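You operate a simulated robot arm through the tools that you are given. There is no shell and no other tool.

You are at the controls of a simulated robot arm. One attempt, no reset.

JOB
Store the setting that the chart gives for this tank's type.
Fine: shut the cover before the feed goes on; press STORE with the dial set; feed off at the end.

Only the result counts: the job must be done as asked and must still hold three seconds after the hand-in. Knocking over, shifting, dropping, spilling or breaking anything else fails it. A push-on lid holds only when it is set on centred and level and pressed home; a screw cap is set on level and turned clockwise until tight.

ROBOT AND FRAMES
A 7-joint arm with a three-finger gripper, fixed in place. Base frame: the origin is on the floor under the middle of its stand, x ahead of it, y to its left, z up. Lengths are in m, angles in rad, forces in N, time in s.
It reaches about 1.342 m from its shoulder. Its first joint turns from -2.897 to 2.897 rad. Payload 2.69 kg.
Tool frame: the origin (TCP) lies between the finger pads and is the grasp point; the fingertips stand 0.03 m ahead of it; z points along the fingers, y is the line along which they close. The gripper opens to 0.128 m; its body begins 0.117 m behind the TCP.
Orientation is that of the tool frame in the base frame, as a unit quaternion [w, x, y, z]. With the fingers straight down and closing along the base's y, the tool's x points along the base's -x, its y along +y and its z along -z.

CONTROLS
- The arm moves only by the tool move_arm. Its argument "steps" is a list that holds one entry, the list of rows, each a list of 7 numbers: the shift along the tool's x, y, z in m, then the turn, a rotation vector about the tool's x, y, z in degrees, then the finger opening in m, from 0 to 0.128. In form: [[[x, y, z, rx, ry, rz, jaw], ...]]. A call has 1 to 20 rows; each row is the pose to reach, as a shift and turn from the pose commanded when the call began, along the tool's axes at that moment. A row lasts 0.2 s, in which the tool goes at most 0.05 m and 0.15 rad; a call with a longer step from one row to the next is refused whole, and so is a gripper value outside its range. Where a pose cannot be reached the arm comes as near as it can. A force on the tool above 40 N (or 10 N above the force at the start of the call, whichever is more), or a blocked arm, ends the call early, and 0.2 s more pass. Each finger travels about 0.127 m/s and halts on what it meets, pressing with about 33 N; the grip force reading is that of the motor and also rises with nothing between the fingers. The clock runs only during rows and for 0.2 s after the last one: add rows that repeat a pose to give the fingers time. It gives the time, the measured TCP pose, the force on the tool (base axes), the opening and the grip force at its end, in the units of the frame above (readings bear some noise), with the torque about the TCP (base axes, N m) and any sound that the robot's microphone picked up, and new pictures: "pictures" is both (left out), scene, wrist or none.
- Cameras (640 x 400 px; columns grow to the right, rows downward): "scene" is fixed at [0.221, 0.6507, 1.5761]; the picture's right is [-0.92, -0.40, 0.00], its down [-0.12, 0.28, -0.95] and it looks along [0.38, -0.87, -0.30] (base axes); focal length 317 px, centre (320, 200). "wrist" rides on the gripper at [0.058, 0.054, -0.131] in the tool frame; the picture's right is [-0.68, 0.74, 0.00], its down [-0.62, -0.57, -0.55] and it looks along [-0.40, -0.37, 0.84] (tool axes); focal length 234 px, centre (320, 200). There is no depth. A picture from a camera that has moved, and an enlarged one, comes with that camera's place and axes in the base frame and with its lens.
- lift_body(by): moves the trunk up (or, below 0, down) by that many m; the arm rides with it, the base frame stays. It gives what a move gives, with no picture.
- zoom(camera, box): a new picture of the part [left, top, right, bottom] of that camera's present view, enlarged. The clock stands still meanwhile.
- hand_in(): hands the job in; it is judged then, once.

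Places have to be worked out from the pictures, the camera data and where the tool is seen. Open the gripper and draw the arm clear of the work before you hand the job in, unless the task says otherwise.

The tools are called after "Call:" as a command line: name --argument value ..., lists and objects as JSON in quotes. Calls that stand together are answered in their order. move_arm: Moves the arm, as the interface text tells. Its arguments: {"type":"object","properties":{"steps":{"type":"array","items":{"type":"array","items":{"type":"array","items":{"type":"number"}}}},"pictures":{"type":"string","enum":["both","scene","wrist","none"]}},"required":["steps"]} The other tools are called the same way: lift_body (by) moves the trunk up or down; zoom (camera, box) takes an enlarged picture of a part of a camera's view; hand_in () hands the job in.

At the start:

```text
t: 0.0
eef_pos: [0.7323, -0.0019, 1.4851]
tcp_rot: [0.001, -0.001, 1.0, 0.0]
contact_force: [0.0, 0.7, 0.2]
ft_torque: [-0.03, -0.01, 0.0]
finger_gap: 0.1281
gripper_force: 0.0
trunk travel left (down, up): [-0.25, 0.1]
```

scene: 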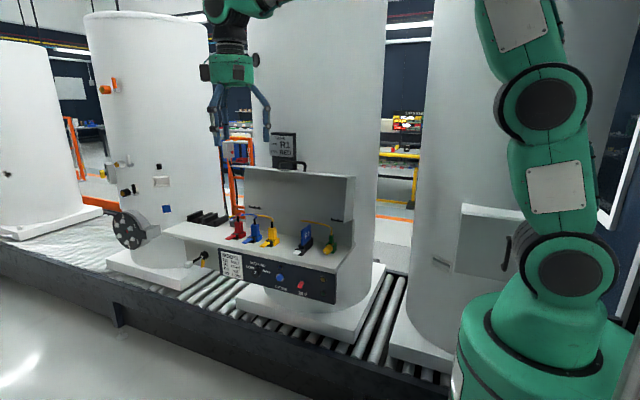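
wrist: 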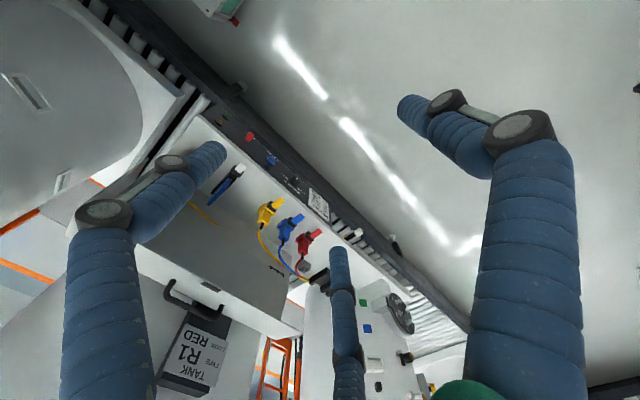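

The scene shows a tank with a control panel, plugs, a chart, a dial and a hinged cover. I zoom in to read the labels and chart first.

Call:
zoom --camera "scene" --box '[210, 240, 340, 310]'

Call:
zoom --camera "scene" --box '[160, 120, 370, 250]'

Call:
zoom --camera "wrist" --box '[140, 280, 260, 400]'

Call:
zoom --camera "wrist" --box '[180, 90, 400, 250]'

Call:
zoom --camera "scene" --box '[90, 60, 230, 290]'

```text
4.92 times, centred on (275, 275) of scene
camera zoom: at [0.221, 0.6507, 1.5761], right [-0.92, -0.4, 0.0], down [-0.12, 0.28, -0.95], along [0.38, -0.87, -0.3], focal length 1559 px, centre (542, -169)
```

zoom: 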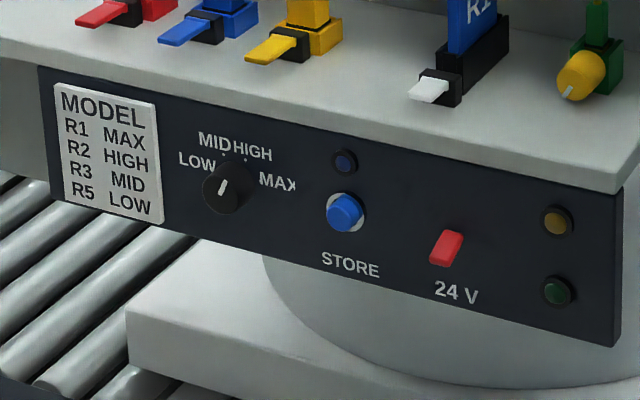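

```text
3.05 times, centred on (265, 185) of scene
camera zoom: at [0.221, 0.6507, 1.5761], right [-0.92, -0.4, 0.0], down [-0.12, 0.28, -0.95], along [0.38, -0.87, -0.3], focal length 965 px, centre (488, 246)
```

zoom: 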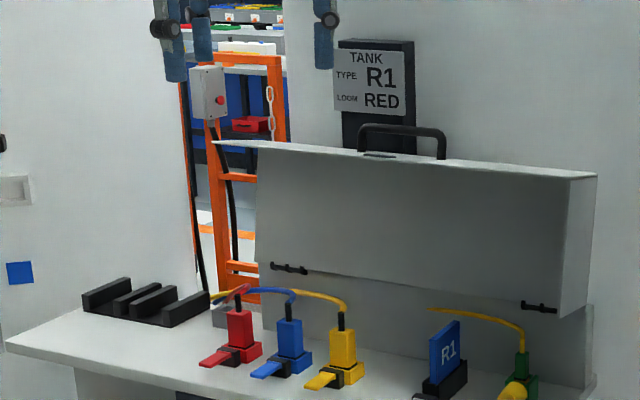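

```text
3.33 times, centred on (200, 340) of wrist
camera zoom: at [0.675, 0.0507, 1.6168], right [0.68, 0.74, 0.0], down [0.62, -0.57, 0.55], along [0.4, -0.37, -0.84], focal length 781 px, centre (720, -267)
```

zoom: 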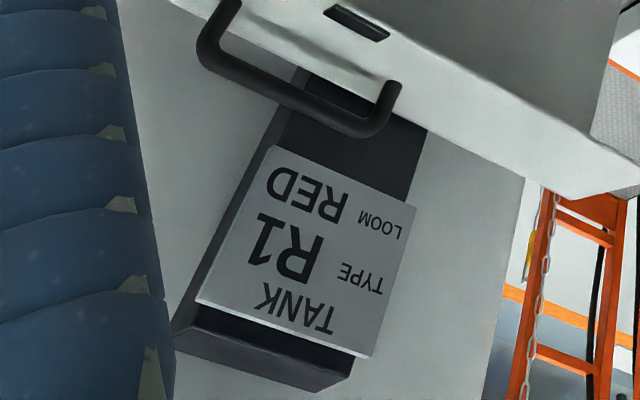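

```text
2.50 times, centred on (290, 170) of wrist
camera zoom: at [0.675, 0.0507, 1.6168], right [0.68, 0.74, 0.0], down [0.62, -0.57, 0.55], along [0.4, -0.37, -0.84], focal length 585 px, centre (395, 275)
```

zoom: 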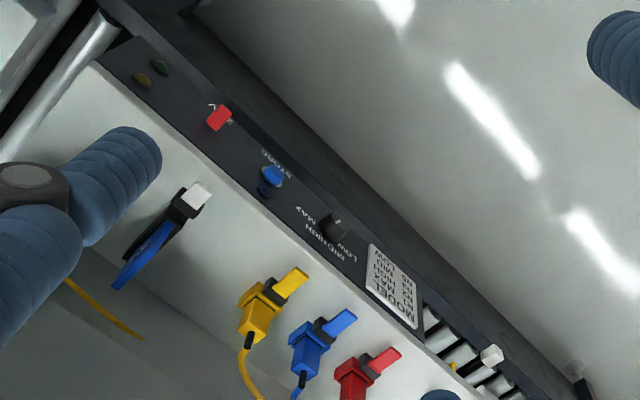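

```text
1.74 times, centred on (160, 175) of scene
camera zoom: at [0.221, 0.6507, 1.5761], right [-0.92, -0.4, 0.0], down [-0.12, 0.28, -0.95], along [0.38, -0.87, -0.3], focal length 551 px, centre (598, 244)
```

zoom: 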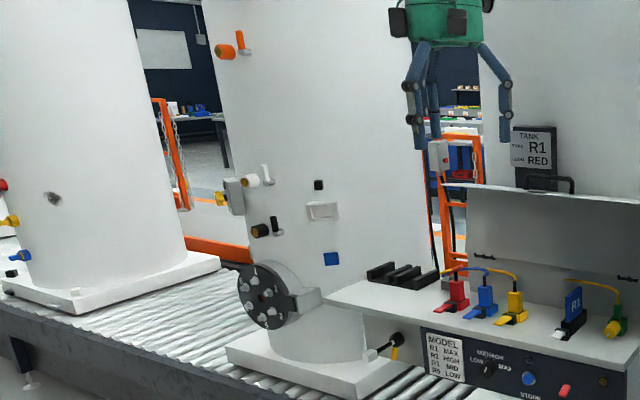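

Tank is type R1, and the chart gives R1 → MAX. I take closer looks at the dial, the cover hinges and catches, and the plugs before moving.

Call:
zoom --camera "scene" --box '[240, 255, 295, 290]'

Call:
zoom --camera "scene" --box '[220, 205, 284, 250]'

Call:
zoom --camera "scene" --box '[280, 200, 360, 250]'

Call:
zoom --camera "scene" --box '[240, 125, 370, 235]'

Call:
zoom --camera "wrist" --box '[120, 200, 320, 325]'

```text
11.43 times, centred on (268, 272) of scene
camera zoom: at [0.221, 0.6507, 1.5761], right [-0.92, -0.4, 0.0], down [-0.12, 0.28, -0.95], along [0.38, -0.87, -0.3], focal length 3619 px, centre (920, -629)
```

zoom: 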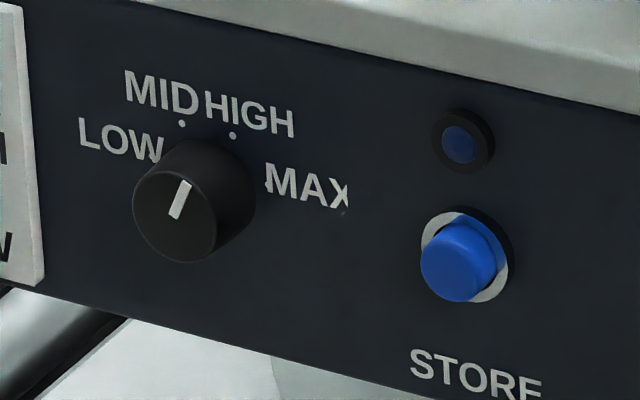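

```text
8.89 times, centred on (252, 228) of scene
camera zoom: at [0.221, 0.6507, 1.5761], right [-0.92, -0.4, 0.0], down [-0.12, 0.28, -0.95], along [0.38, -0.87, -0.3], focal length 2815 px, centre (924, -44)
```

zoom: 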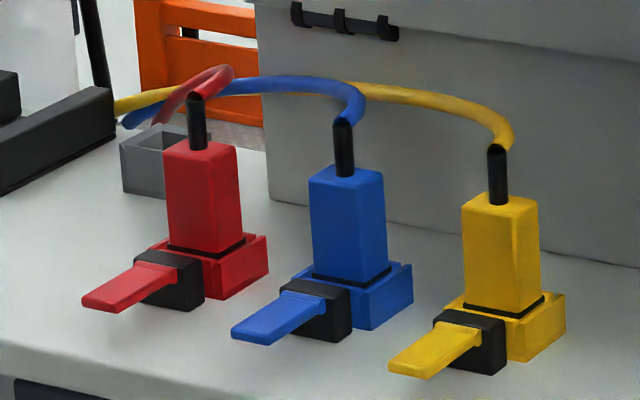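

```text
8.00 times, centred on (320, 225) of scene
camera zoom: at [0.221, 0.6507, 1.5761], right [-0.92, -0.4, 0.0], down [-0.12, 0.28, -0.95], along [0.38, -0.87, -0.3], focal length 2533 px, centre (320, 0)
```

zoom: 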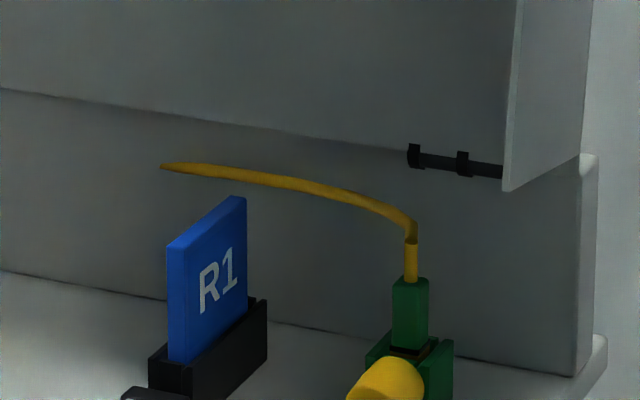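

```text
3.64 times, centred on (305, 180) of scene
camera zoom: at [0.221, 0.6507, 1.5761], right [-0.92, -0.4, 0.0], down [-0.12, 0.28, -0.95], along [0.38, -0.87, -0.3], focal length 1152 px, centre (374, 273)
```

zoom: 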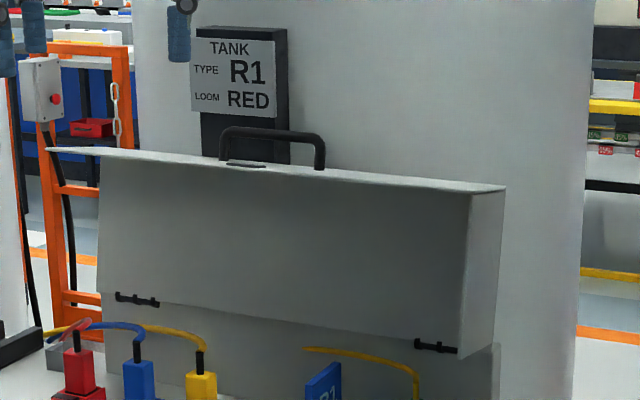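

```text
3.20 times, centred on (220, 262) of wrist
camera zoom: at [0.675, 0.0507, 1.6168], right [0.68, 0.74, 0.0], down [0.62, -0.57, 0.55], along [0.4, -0.37, -0.84], focal length 749 px, centre (640, 0)
```

zoom: 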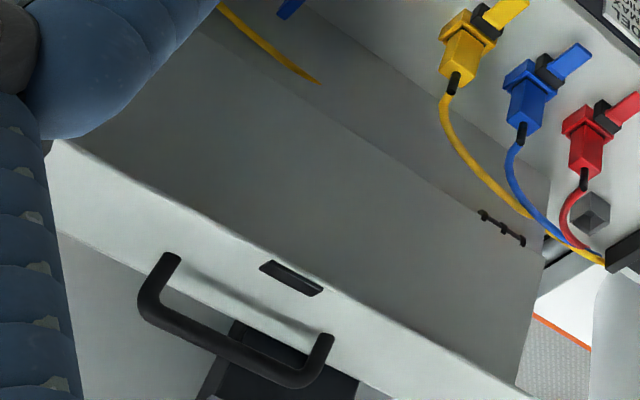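

The dial's pointer is at about +25° (HIGH), with MAX about 50° further clockwise. The panel faces roughly +y at about y=-0.25, z=0.93. I swing the tool to point along -y, backed off from the panel, so the wrist camera gets a front view.

Call:
move_arm --steps '[[[-0.006, 0.011, 0.021, 8.18, 0, 0, 0.128], [-0.013, 0.022, 0.043, 16.36, 0, 0, 0.128], [-0.019, 0.033, 0.064, 24.55, 0, 0, 0.128], [-0.025, 0.044, 0.085, 32.73, 0, 0, 0.128], [-0.032, 0.055, 0.107, 40.91, 0, 0, 0.128], [-0.038, 0.065, 0.128, 49.09, 0, 0, 0.128], [-0.045, 0.076, 0.15, 57.27, 0, 0, 0.128], [-0.051, 0.087, 0.171, 65.45, 0, 0, 0.128], [-0.057, 0.098, 0.192, 73.64, 0, 0, 0.128], [-0.064, 0.109, 0.214, 81.82, 0, 0, 0.128], [-0.07, 0.12, 0.235, 90, 0, 0, 0.128], [-0.07, 0.12, 0.235, 90, 0, 0, 0.128]]]' --pictures "both"

Call:
zoom --camera "scene" --box '[285, 270, 345, 310]'

```text
t: 2.6
eef_pos: [0.804, 0.1179, 1.25]
tcp_rot: [0.0, 0.001, -0.707, 0.707]
contact_force: [-0.3, 0.2, -0.3]
ft_torque: [-0.07, -0.01, -0.05]
finger_gap: 0.128
gripper_force: 0.2
trunk travel left (down, up): [-0.25, 0.1]
camera wrist: at [0.7445, 0.2483, 1.1955], right [0.68, 0.0, -0.74], down [0.62, 0.55, 0.56], along [0.41, -0.83, 0.37], focal length 234 px, centre (320, 200)
```

scene: 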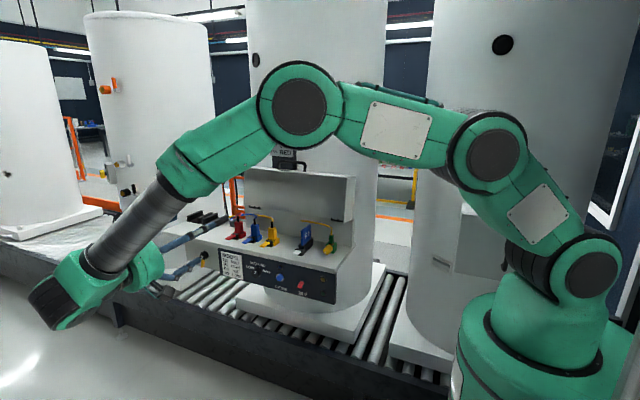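
wrist: 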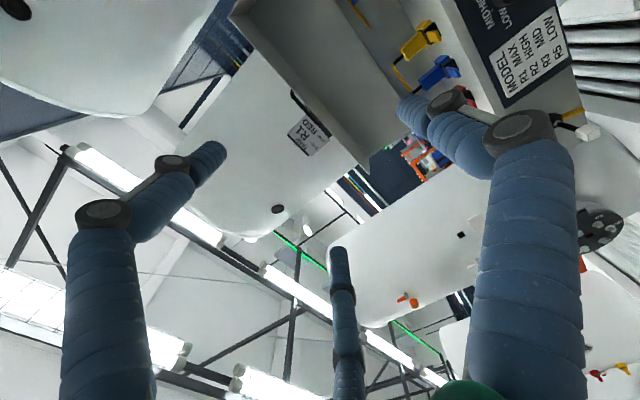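

```text
10.00 times, centred on (315, 290) of scene
camera zoom: at [0.221, 0.6507, 1.5761], right [-0.92, -0.4, 0.0], down [-0.12, 0.28, -0.95], along [0.38, -0.87, -0.3], focal length 3167 px, centre (370, -700)
```

zoom: 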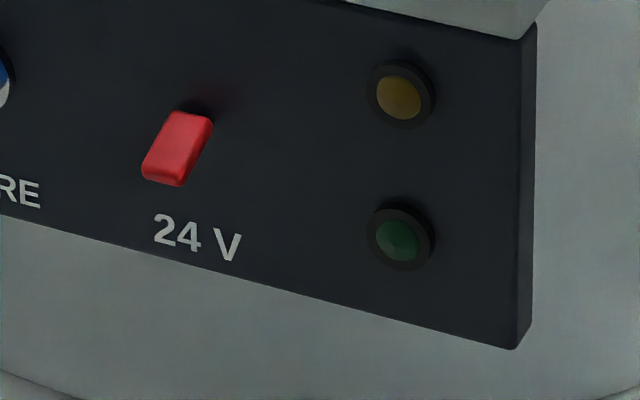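

The wrist camera now looks upward because of the roll. I roll the tool -90° about its axis, so the camera rides above and looks down at the panel, and I lower the tool a little, still well clear in front.

Call:
move_arm --steps '[[[0.005, 0.012, 0, 0, 0, -8.18, 0.128], [0.01, 0.024, 0, 0, 0, -16.36, 0.128], [0.015, 0.036, 0, 0, 0, -24.55, 0.128], [0.02, 0.048, 0, 0, 0, -32.73, 0.128], [0.025, 0.06, 0, 0, 0, -40.91, 0.128], [0.03, 0.072, 0, 0, 0, -49.09, 0.128], [0.035, 0.084, 0, 0, 0, -57.27, 0.128], [0.04, 0.096, 0, 0, 0, -65.45, 0.128], [0.045, 0.108, 0, 0, 0, -73.64, 0.128], [0.05, 0.12, 0, 0, 0, -81.82, 0.128], [0.05, 0.13, 0, 0, 0, -90, 0.128], [0.05, 0.13, 0, 0, 0, -90, 0.128]]]' --pictures "both"

```text
t: 5.2
eef_pos: [0.7541, 0.1178, 1.1212]
tcp_rot: [0.5, 0.501, -0.5, 0.5]
contact_force: [-0.4, 0.0, -0.3]
ft_torque: [-0.03, 0.0, -0.02]
finger_gap: 0.128
gripper_force: 0.0
trunk travel left (down, up): [-0.25, 0.1]
camera wrist: at [0.6998, 0.2481, 1.179], right [-0.74, 0.0, -0.68], down [0.56, 0.55, -0.62], along [0.37, -0.84, -0.4], focal length 234 px, centre (320, 200)
```

scene: 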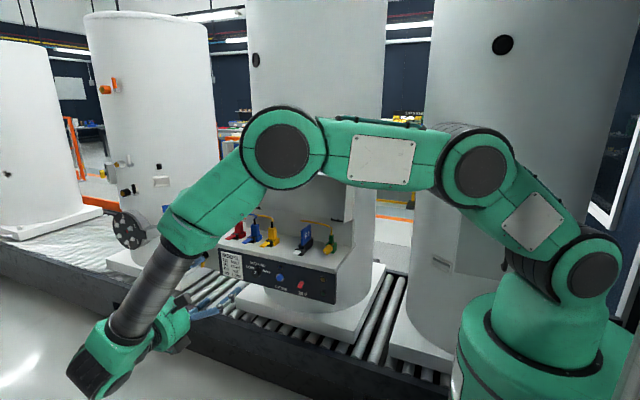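
wrist: 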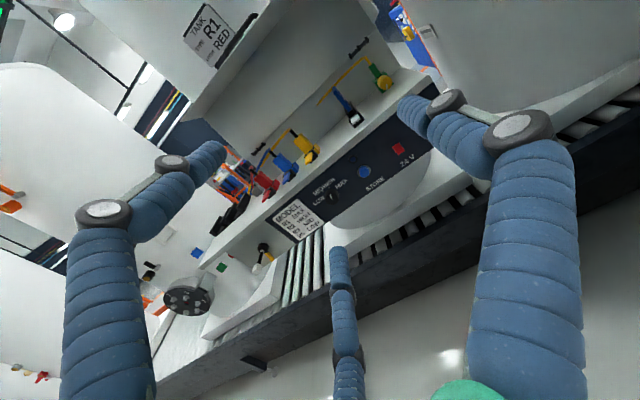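

The wrist camera now has a clear front view of the panel, deck and cover. I zoom for precise pixel coordinates.

Call:
zoom --camera "wrist" --box '[250, 130, 430, 242]'

Call:
zoom --camera "wrist" --box '[170, 0, 410, 150]'

Call:
zoom --camera "wrist" --box '[310, 140, 420, 210]'

```text
3.56 times, centred on (340, 186) of wrist
camera zoom: at [0.6998, 0.2481, 1.179], right [-0.74, 0.0, -0.68], down [0.56, 0.55, -0.62], along [0.37, -0.84, -0.4], focal length 833 px, centre (249, 250)
```

zoom: 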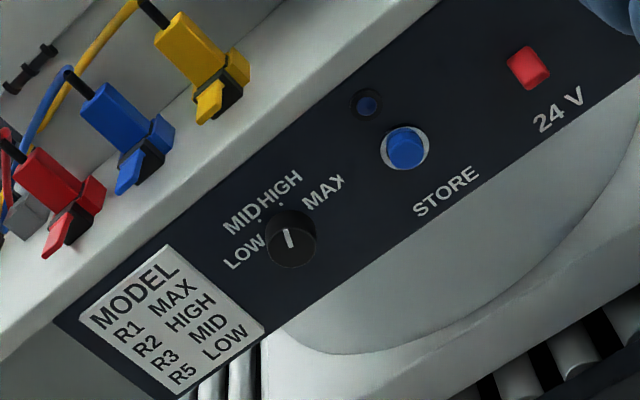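

```text
2.67 times, centred on (290, 75) of wrist
camera zoom: at [0.6998, 0.2481, 1.179], right [-0.74, 0.0, -0.68], down [0.56, 0.55, -0.62], along [0.37, -0.84, -0.4], focal length 624 px, centre (400, 533)
```

zoom: 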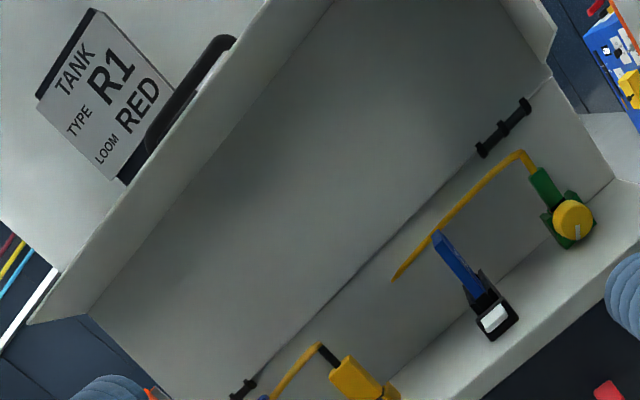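

```text
5.71 times, centred on (365, 175) of wrist
camera zoom: at [0.6998, 0.2481, 1.179], right [-0.74, 0.0, -0.68], down [0.56, 0.55, -0.62], along [0.37, -0.84, -0.4], focal length 1338 px, centre (63, 343)
```

zoom: 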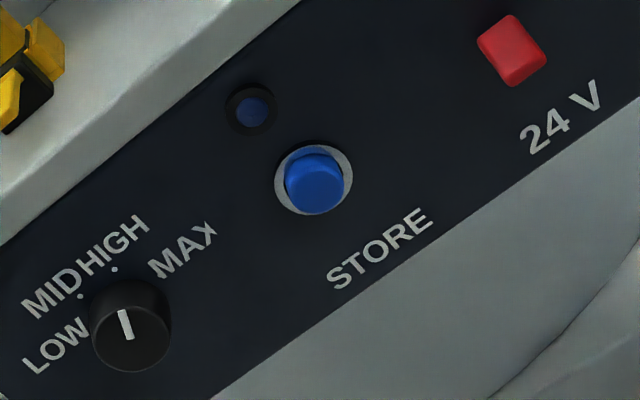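

Positions so far: STORE face ≈ (0.792,-0.269,0.921), 24 V switch ≈ (0.698,-0.261,0.918), dial face ≈ (0.889,-0.25,0.930), hinge line y≈-0.452, z≈1.117, cover handle ≈ (0.82,-0.445,1.336). First the cover: I roll back +90° while rising so the fingers will close across the handle bar.

Call:
move_arm --steps '[[[0.035, -0.003, 0, 0, 0, 8.18, 0.128], [0.07, -0.006, 0, 0, 0, 16.36, 0.128], [0.105, -0.009, 0, 0, 0, 24.55, 0.128], [0.14, -0.012, 0, 0, 0, 32.73, 0.128], [0.175, -0.015, 0, 0, 0, 40.91, 0.128], [0.21, -0.018, 0, 0, 0, 49.09, 0.128], [0.245, -0.021, 0, 0, 0, 57.27, 0.128], [0.28, -0.024, 0, 0, 0, 65.45, 0.128], [0.315, -0.027, 0, 0, 0, 73.64, 0.128], [0.35, -0.03, 0, 0, 0, 81.82, 0.128], [0.38, -0.03, 0, 0, 0, 90, 0.128], [0.38, -0.03, 0, 0, 0, 90, 0.128]]]' --pictures "scene"

```text
t: 7.8
eef_pos: [0.7823, 0.1171, 1.5017]
tcp_rot: [0.002, 0.0, 0.707, -0.707]
contact_force: [0.0, -0.4, 0.6]
ft_torque: [-0.02, 0.0, 0.02]
finger_gap: 0.1279
gripper_force: 0.1
trunk travel left (down, up): [-0.25, 0.1]
```

scene: 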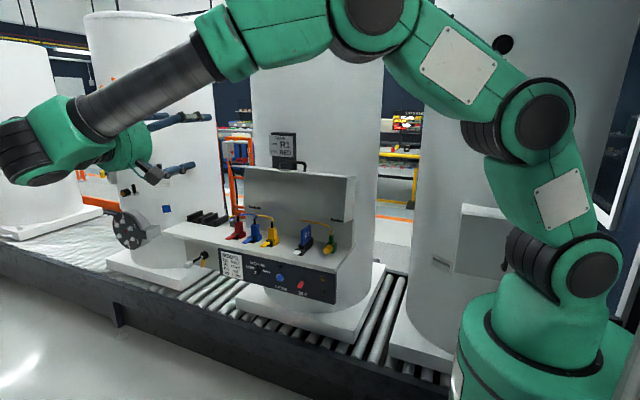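

I now rotate the tool down to about 25° off vertical and move it over the open cover, staying well above the handle, to get a close view of it.

Call:
move_arm --steps '[[[-0.002, 0, 0.038, -6.5, 0, 0, 0.128], [-0.004, 0, 0.076, -13, 0, 0, 0.128], [-0.006, 0, 0.114, -19.5, 0, 0, 0.128], [-0.008, 0, 0.152, -26, 0, 0, 0.128], [-0.01, 0, 0.19, -32.5, 0, 0, 0.128], [-0.012, 0, 0.228, -39, 0, 0, 0.128], [-0.014, 0, 0.266, -45.5, 0, 0, 0.128], [-0.016, 0, 0.304, -52, 0, 0, 0.128], [-0.018, 0, 0.342, -58.5, 0, 0, 0.128], [-0.018, 0, 0.38, -65, 0, 0, 0.128], [-0.018, 0, 0.38, -65, 0, 0, 0.128]]]' --pictures "both"

```text
t: 10.2
eef_pos: [0.8, -0.2643, 1.5012]
tcp_rot: [0.0, -0.001, 0.977, -0.215]
contact_force: [1.0, -0.8, -0.5]
ft_torque: [0.1, -0.05, 0.01]
finger_gap: 0.1279
gripper_force: 0.0
trunk travel left (down, up): [-0.25, 0.1]
camera wrist: at [0.7416, -0.1615, 1.5969], right [0.68, 0.67, -0.31], down [0.62, -0.28, 0.74], along [0.4, -0.69, -0.6], focal length 234 px, centre (320, 200)
```

scene: 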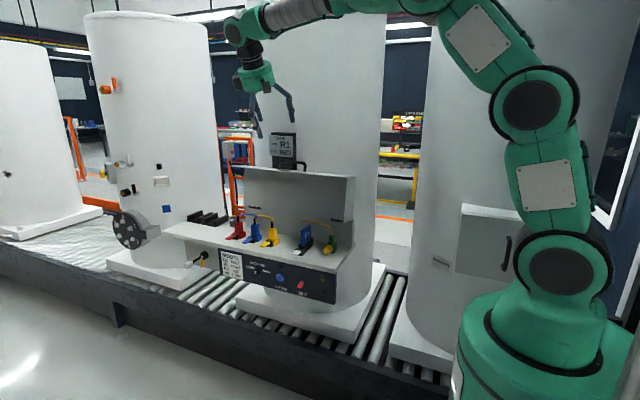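
wrist: 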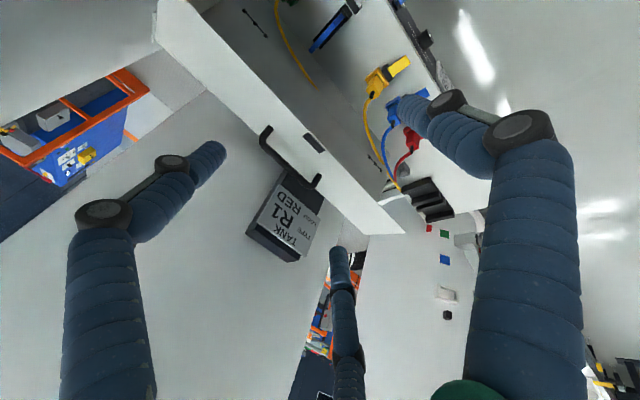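

The handle is now visible close to the view centre. Zooming for its exact place.

Call:
zoom --camera "wrist" --box '[230, 100, 358, 180]'

Call:
zoom --camera "wrist" --box '[140, 0, 460, 240]'

Call:
zoom --camera "scene" --box '[225, 60, 345, 190]'

```text
5.00 times, centred on (294, 140) of wrist
camera zoom: at [0.7416, -0.1615, 1.5969], right [0.68, 0.67, -0.31], down [0.62, -0.28, 0.74], along [0.4, -0.69, -0.6], focal length 1171 px, centre (450, 500)
```

zoom: 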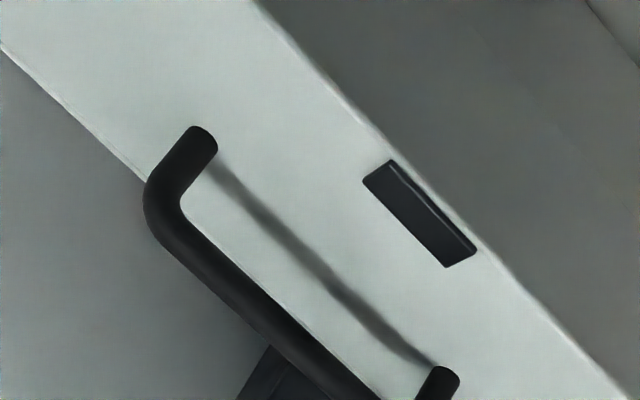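

```text
1.67 times, centred on (300, 120) of wrist
camera zoom: at [0.7416, -0.1615, 1.5969], right [0.68, 0.67, -0.31], down [0.62, -0.28, 0.74], along [0.4, -0.69, -0.6], focal length 390 px, centre (353, 333)
```

zoom: 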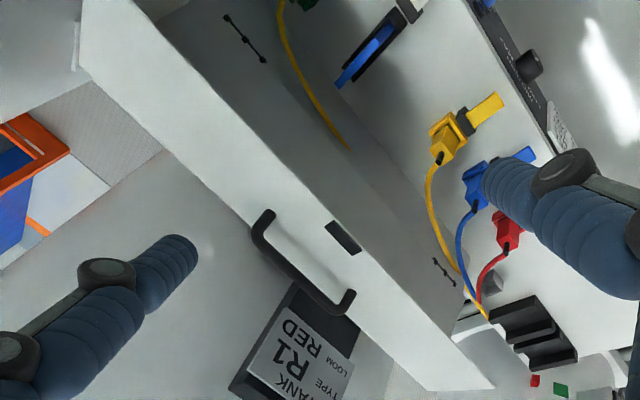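

```text
3.08 times, centred on (285, 125) of scene
camera zoom: at [0.221, 0.6507, 1.5761], right [-0.92, -0.4, 0.0], down [-0.12, 0.28, -0.95], along [0.38, -0.87, -0.3], focal length 974 px, centre (428, 431)
```

zoom: 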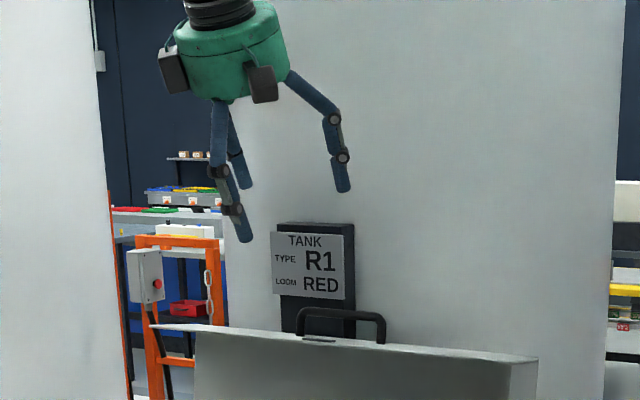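

The handle bar runs along x from about 0.770 to 0.885 at y≈-0.452, z≈1.334. Before grasping I check how the three fingers look at smaller openings, here in free space.

Call:
move_arm --steps '[[[0, 0, 0, 0, 0, 0, 0.05], [0, 0, 0, 0, 0, 0, 0.05], [0, 0, 0, 0, 0, 0, 0.05], [0, 0, 0, 0, 0, 0, 0.05]]]' --pictures "both"

Call:
zoom --camera "scene" --box '[225, 60, 325, 130]'

Call:
move_arm --steps '[[[0, 0, 0, 0, 0, 0, 0.0], [0, 0, 0, 0, 0, 0, 0.0], [0, 0, 0, 0, 0, 0, 0.0], [0, 0, 0, 0, 0, 0, 0.0]]]' --pictures "both"

Call:
zoom --camera "scene" --box '[225, 60, 325, 130]'

```text
t: 11.2
eef_pos: [0.7992, -0.2648, 1.5016]
tcp_rot: [-0.001, 0.0, 0.976, -0.216]
contact_force: [-0.6, -0.3, -0.1]
ft_torque: [-0.01, -0.01, 0.0]
finger_gap: 0.0501
gripper_force: 0.2
trunk travel left (down, up): [-0.25, 0.1]
camera wrist: at [0.7418, -0.1605, 1.5967], right [0.68, 0.67, -0.31], down [0.62, -0.28, 0.74], along [0.4, -0.69, -0.6], focal length 234 px, centre (320, 200)
```

scene: 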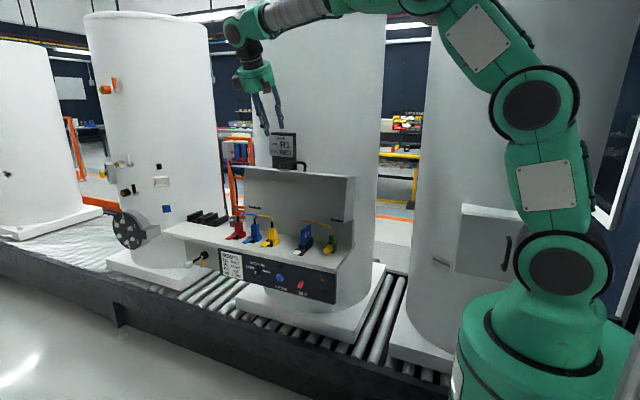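
wrist: 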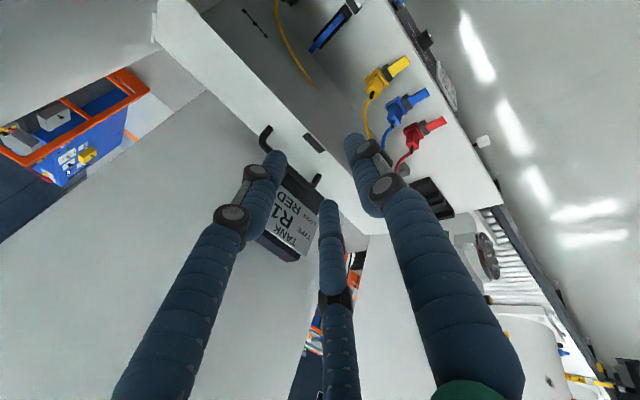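

```text
5.71 times, centred on (275, 95) of scene
camera zoom: at [0.221, 0.6507, 1.5761], right [-0.92, -0.4, 0.0], down [-0.12, 0.28, -0.95], along [0.38, -0.87, -0.3], focal length 1810 px, centre (577, 800)
```

zoom: 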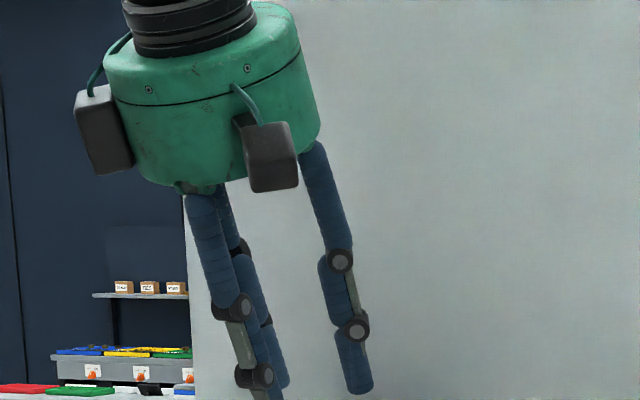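

```text
t: 12.2
eef_pos: [0.7985, -0.2652, 1.5006]
tcp_rot: [0.0, 0.0, 0.976, -0.216]
contact_force: [-0.2, -0.6, -0.8]
ft_torque: [-0.01, 0.0, 0.02]
finger_gap: 0.0022
gripper_force: 31.3
trunk travel left (down, up): [-0.25, 0.1]
camera wrist: at [0.7419, -0.1603, 1.5967], right [0.68, 0.67, -0.31], down [0.62, -0.28, 0.74], along [0.4, -0.69, -0.6], focal length 234 px, centre (320, 200)
```

scene: 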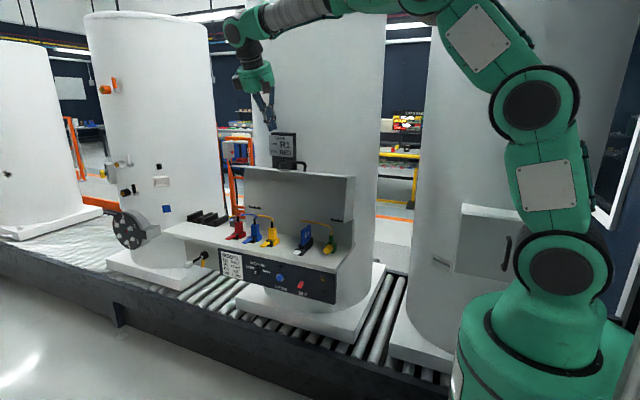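
wrist: 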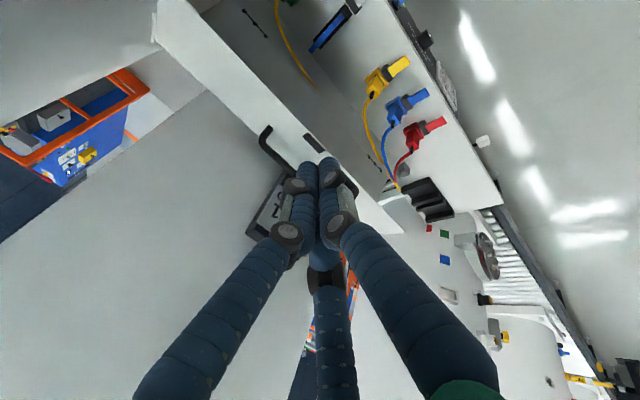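

```text
5.71 times, centred on (275, 95) of scene
camera zoom: at [0.221, 0.6507, 1.5761], right [-0.92, -0.4, 0.0], down [-0.12, 0.28, -0.95], along [0.38, -0.87, -0.3], focal length 1810 px, centre (577, 800)
```

zoom: 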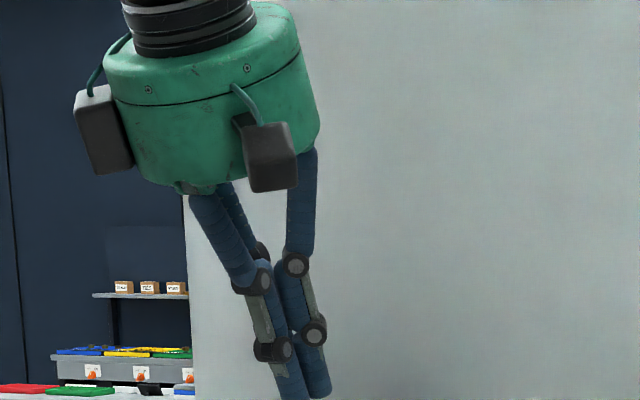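

Fingers close radially to the centre (thumb at tool +y, the other two at ±x on the -y side). I'll cage the handle bar between thumb and the pair with about 0.05 opening; first I go to a pre-grasp point about 8 cm off the bar along the tool axis.

Call:
move_arm --steps '[[[-0.001, -0.021, 0.028, 0, 0, 0, 0.05], [-0.003, -0.042, 0.055, 0, 0, 0, 0.05], [-0.004, -0.062, 0.083, 0, 0, 0, 0.05], [-0.005, -0.083, 0.11, 0, 0, 0, 0.05], [-0.0065, -0.104, 0.138, 0, 0, 0, 0.05], [-0.0065, -0.104, 0.138, 0, 0, 0, 0.05]]]' --pictures "both"

Call:
zoom --camera "scene" --box '[225, 90, 345, 200]'

Call:
zoom --camera "wrist" --box '[220, 80, 400, 240]'

```text
t: 13.6
eef_pos: [0.8074, -0.4184, 1.4186]
tcp_rot: [0.0, 0.0, 0.976, -0.216]
contact_force: [-0.6, 0.8, -0.5]
ft_torque: [0.03, 0.03, -0.01]
finger_gap: 0.0501
gripper_force: 0.1
trunk travel left (down, up): [-0.25, 0.1]
camera wrist: at [0.7487, -0.314, 1.5148], right [0.68, 0.67, -0.31], down [0.62, -0.28, 0.74], along [0.4, -0.69, -0.6], focal length 234 px, centre (320, 200)
```

scene: 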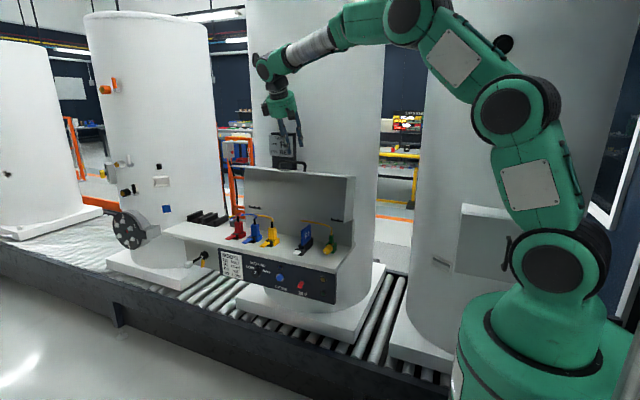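
wrist: 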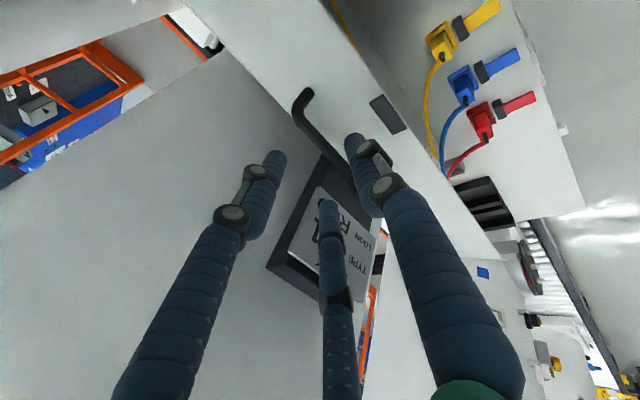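

```text
3.64 times, centred on (285, 145) of scene
camera zoom: at [0.221, 0.6507, 1.5761], right [-0.92, -0.4, 0.0], down [-0.12, 0.28, -0.95], along [0.38, -0.87, -0.3], focal length 1152 px, centre (447, 400)
```

zoom: 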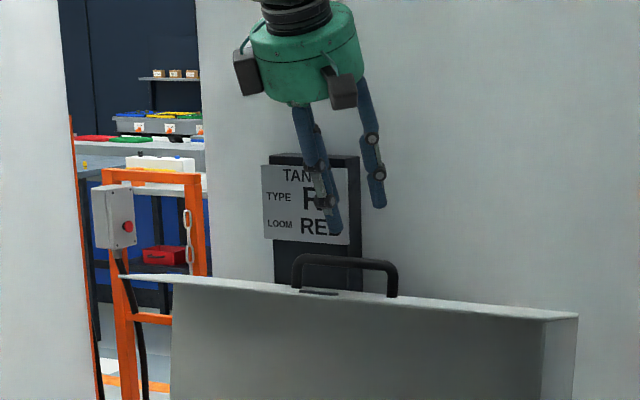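

```text
2.50 times, centred on (310, 160) of wrist
camera zoom: at [0.7487, -0.314, 1.5148], right [0.68, 0.67, -0.31], down [0.62, -0.28, 0.74], along [0.4, -0.69, -0.6], focal length 585 px, centre (345, 300)
```

zoom: 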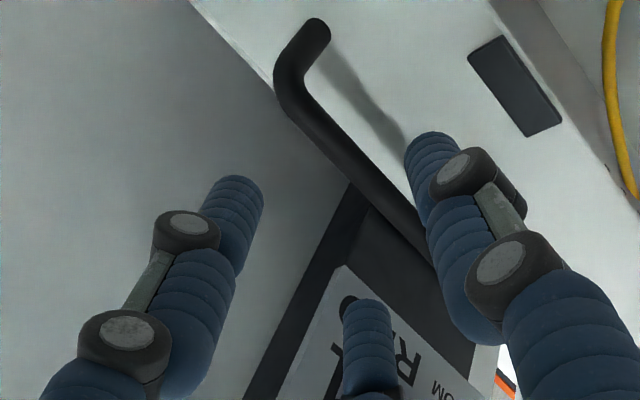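

The bar checks out at y≈-0.452, z≈1.338 under the tool, between thumb and pair. I advance 7.2 cm along the tool axis to cage it.

Call:
move_arm --steps '[[[0, 0, 0.018, 0, 0, 0, 0.05], [0, 0, 0.036, 0, 0, 0, 0.05], [0, -0.001, 0.054, 0, 0, 0, 0.05], [0, -0.001, 0.072, 0, 0, 0, 0.05]]]' --pictures "both"

Call:
zoom --camera "scene" --box '[245, 90, 345, 190]'

Call:
zoom --camera "wrist" --box '[220, 80, 400, 240]'

```text
t: 14.6
eef_pos: [0.8068, -0.4465, 1.3543]
tcp_rot: [0.0, -0.001, 0.976, -0.217]
contact_force: [0.2, 0.0, 0.0]
ft_torque: [0.02, -0.01, -0.01]
finger_gap: 0.05
gripper_force: 0.1
trunk travel left (down, up): [-0.25, 0.1]
camera wrist: at [0.7487, -0.3442, 1.4504], right [0.68, 0.67, -0.31], down [0.62, -0.28, 0.74], along [0.41, -0.69, -0.6], focal length 234 px, centre (320, 200)
```

scene: 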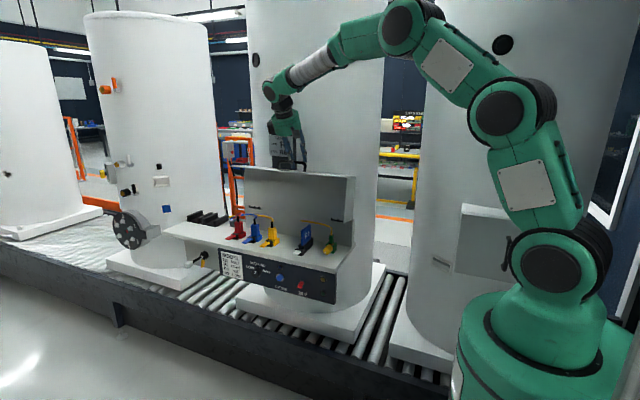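
wrist: 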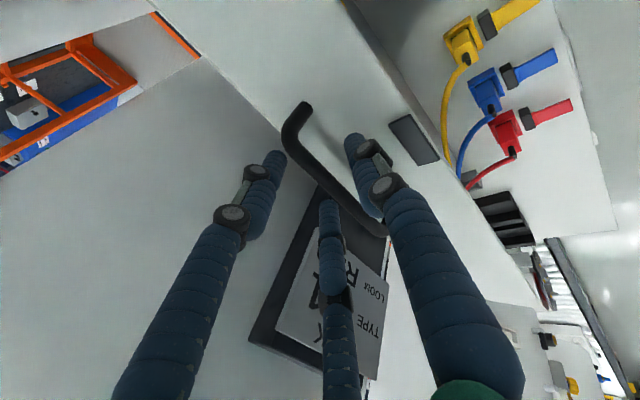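

```text
4.00 times, centred on (295, 140) of scene
camera zoom: at [0.221, 0.6507, 1.5761], right [-0.92, -0.4, 0.0], down [-0.12, 0.28, -0.95], along [0.38, -0.87, -0.3], focal length 1267 px, centre (420, 440)
```

zoom: 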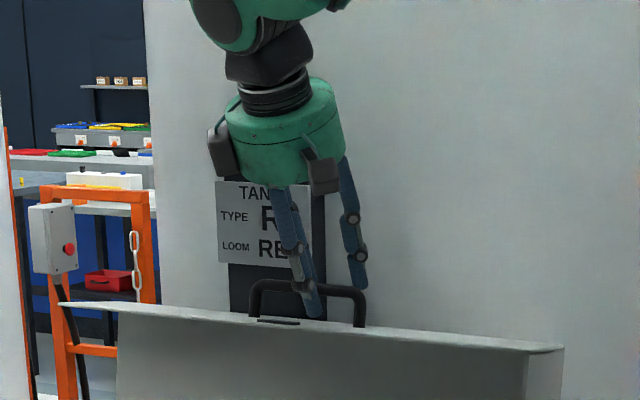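

```text
2.50 times, centred on (310, 160) of wrist
camera zoom: at [0.7487, -0.3442, 1.4504], right [0.68, 0.67, -0.31], down [0.62, -0.28, 0.74], along [0.41, -0.69, -0.6], focal length 585 px, centre (345, 300)
```

zoom: 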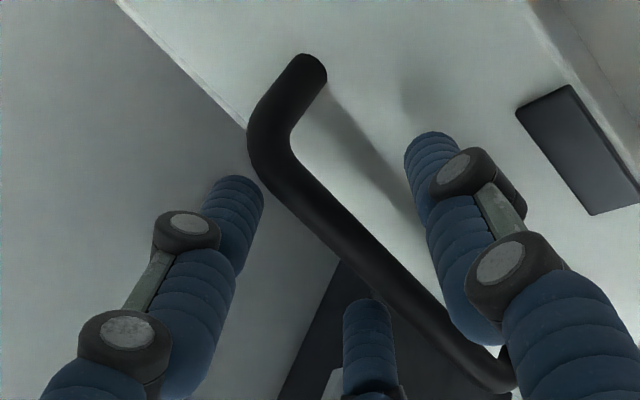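

The bar is inside the cage. I tighten the cage to 0.036 and pull the cover through its first 20° along the arc about the hinge (y=-0.452, z=1.117), turning the tool with it.

Call:
move_arm --steps '[[[0, 0, 0, 0, 0, 0, 0.036], [0, 0, 0, 0, 0, 0, 0.036], [0, 0.0188, -0.0073, 3.25, 0, 0, 0.036], [0, 0.0379, -0.0134, 6.5, 0, 0, 0.036], [0, 0.0576, -0.0173, 9.75, 0, 0, 0.036], [0, 0.0774, -0.0202, 13, 0, 0, 0.036]]]' --pictures "both"

Call:
zoom --camera "scene" --box '[225, 110, 365, 230]'

```text
t: 16.0
eef_pos: [0.8092, -0.3662, 1.3426]
tcp_rot: [0.001, -0.001, 0.945, -0.326]
contact_force: [0.2, 0.4, 0.6]
ft_torque: [-0.03, 0.04, -0.04]
finger_gap: 0.0358
gripper_force: 0.1
trunk travel left (down, up): [-0.25, 0.1]
camera wrist: at [0.7503, -0.2436, 1.4116], right [0.68, 0.58, -0.45], down [0.62, -0.11, 0.78], along [0.41, -0.81, -0.43], focal length 234 px, centre (320, 200)
```

scene: 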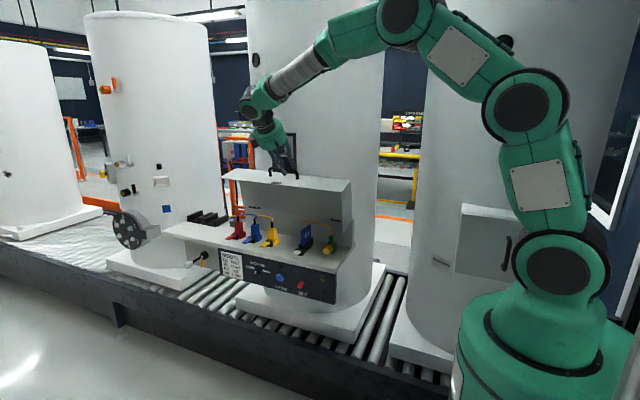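
wrist: 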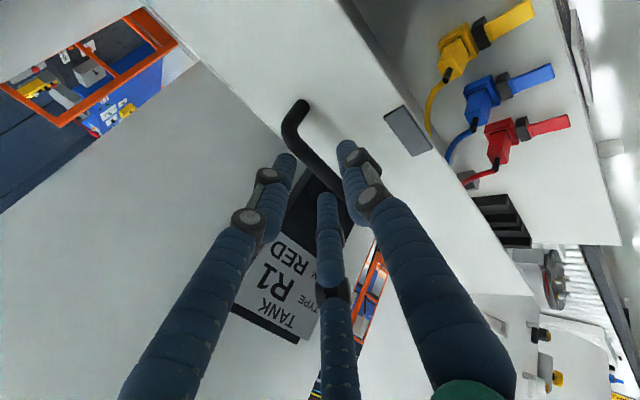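

```text
3.33 times, centred on (295, 170) of scene
camera zoom: at [0.221, 0.6507, 1.5761], right [-0.92, -0.4, 0.0], down [-0.12, 0.28, -0.95], along [0.38, -0.87, -0.3], focal length 1056 px, centre (403, 300)
```

zoom: 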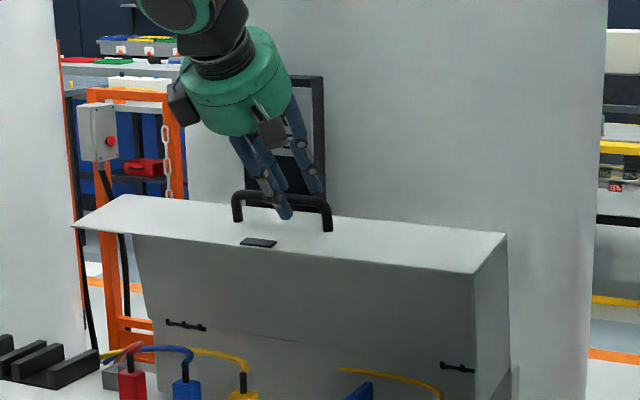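

The cover follows nicely with no force. Continuing the arc from 20° to 60°.

Call:
move_arm --steps '[[[0, 0.0195, -0.0051, 3.25, 0, 0, 0.036], [0, 0.0392, -0.009, 6.5, 0, 0, 0.036], [0, 0.0594, -0.0108, 9.75, 0, 0, 0.036], [0, 0.0794, -0.0113, 13, 0, 0, 0.036], [0, 0.0994, -0.0096, 16.25, 0, 0, 0.036], [0, 0.1192, -0.0066, 19.5, 0, 0, 0.036], [0, 0.1387, -0.0014, 22.75, 0, 0, 0.036], [0, 0.1577, 0.005, 26, 0, 0, 0.036]]]' --pictures "both"

Call:
zoom --camera "scene" --box '[205, 130, 365, 270]'

```text
t: 17.8
eef_pos: [0.807, -0.246, 1.2406]
tcp_rot: [0.001, -0.001, 0.848, -0.53]
contact_force: [0.8, -0.2, 0.6]
ft_torque: [-0.03, 0.04, 0.01]
finger_gap: 0.0357
gripper_force: 0.1
trunk travel left (down, up): [-0.25, 0.1]
camera wrist: at [0.7497, -0.1046, 1.2472], right [0.68, 0.32, -0.66], down [0.62, 0.25, 0.75], along [0.41, -0.91, -0.03], focal length 234 px, centre (320, 200)
```

scene: 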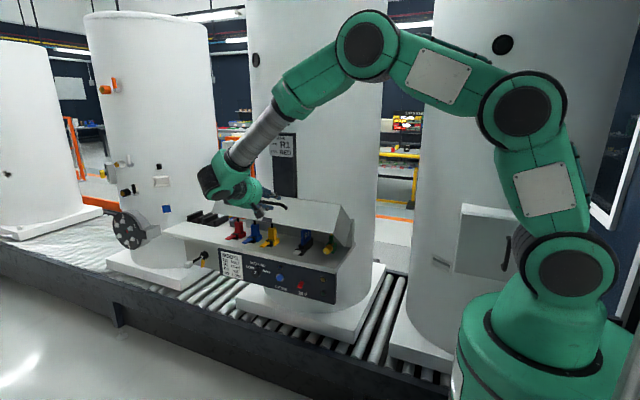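
wrist: 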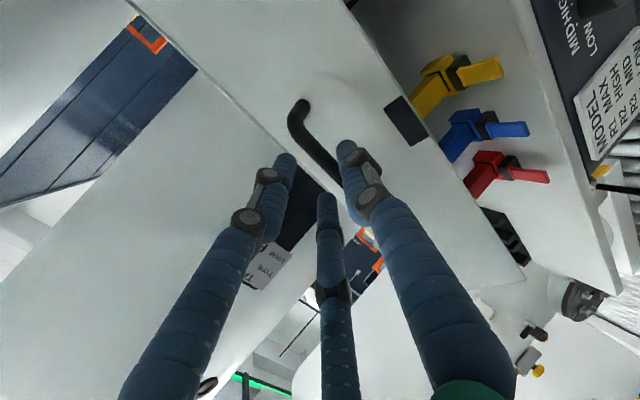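

```text
2.86 times, centred on (285, 200) of scene
camera zoom: at [0.221, 0.6507, 1.5761], right [-0.92, -0.4, 0.0], down [-0.12, 0.28, -0.95], along [0.38, -0.87, -0.3], focal length 905 px, centre (420, 200)
```

zoom: 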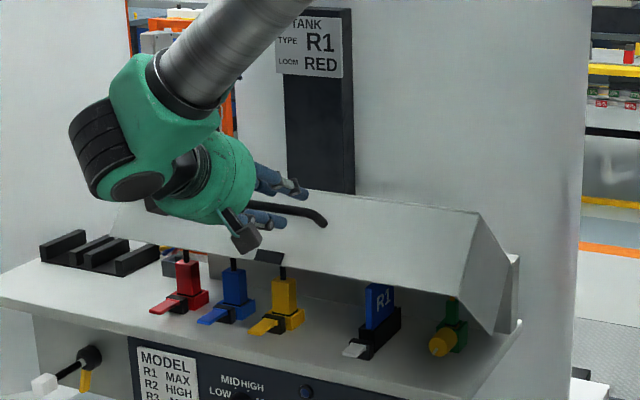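

Going well. Continuing to 85°, then I'll finish slowly.

Call:
move_arm --steps '[[[0, 0.0201, -0.0007, 3.25, 0, 0, 0.036], [0, 0.04, 0.0002, 6.5, 0, 0, 0.036], [0, 0.06, 0.003, 9.75, 0, 0, 0.036], [0, 0.0794, 0.0074, 13, 0, 0, 0.036], [0, 0.0986, 0.0135, 16.25, 0, 0, 0.036], [0, 0.0986, 0.0135, 16.25, 0, 0, 0.036]]]' --pictures "both"

Call:
zoom --camera "scene" --box '[205, 150, 365, 290]'

```text
t: 19.2
eef_pos: [0.8083, -0.2144, 1.1466]
tcp_rot: [0.0, 0.001, 0.764, -0.645]
contact_force: [0.9, 0.5, 0.1]
ft_torque: [0.0, -0.01, -0.07]
finger_gap: 0.036
gripper_force: 0.1
trunk travel left (down, up): [-0.25, 0.1]
camera wrist: at [0.75, -0.0769, 1.1139], right [0.68, 0.12, -0.73], down [0.62, 0.45, 0.65], along [0.4, -0.89, 0.22], focal length 234 px, centre (320, 200)
```

scene: 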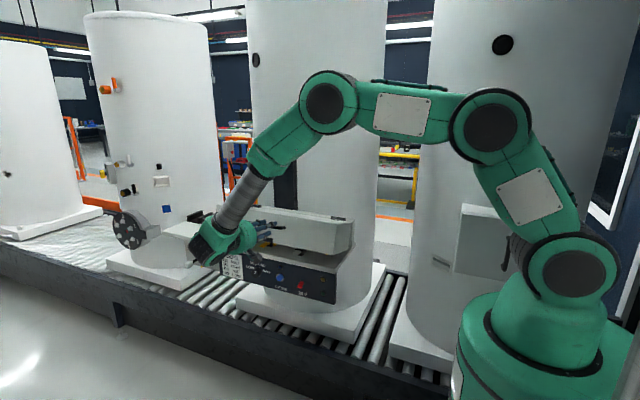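
wrist: 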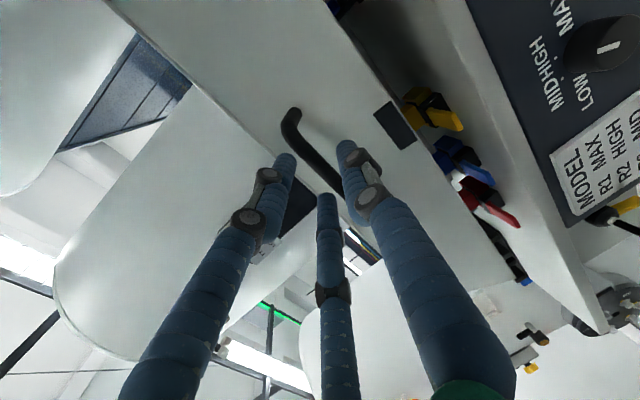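

```text
2.86 times, centred on (285, 220) of scene
camera zoom: at [0.221, 0.6507, 1.5761], right [-0.92, -0.4, 0.0], down [-0.12, 0.28, -0.95], along [0.38, -0.87, -0.3], focal length 905 px, centre (420, 143)
```

zoom: 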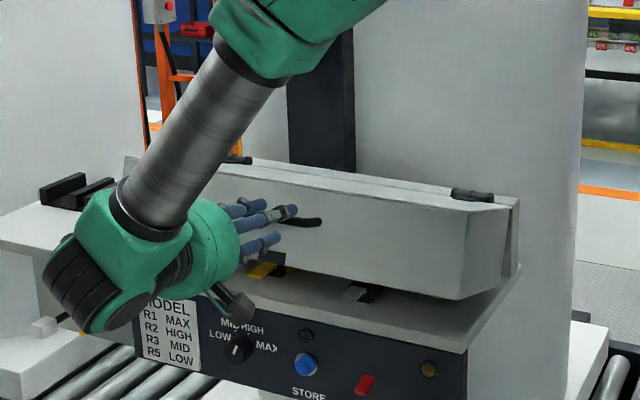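

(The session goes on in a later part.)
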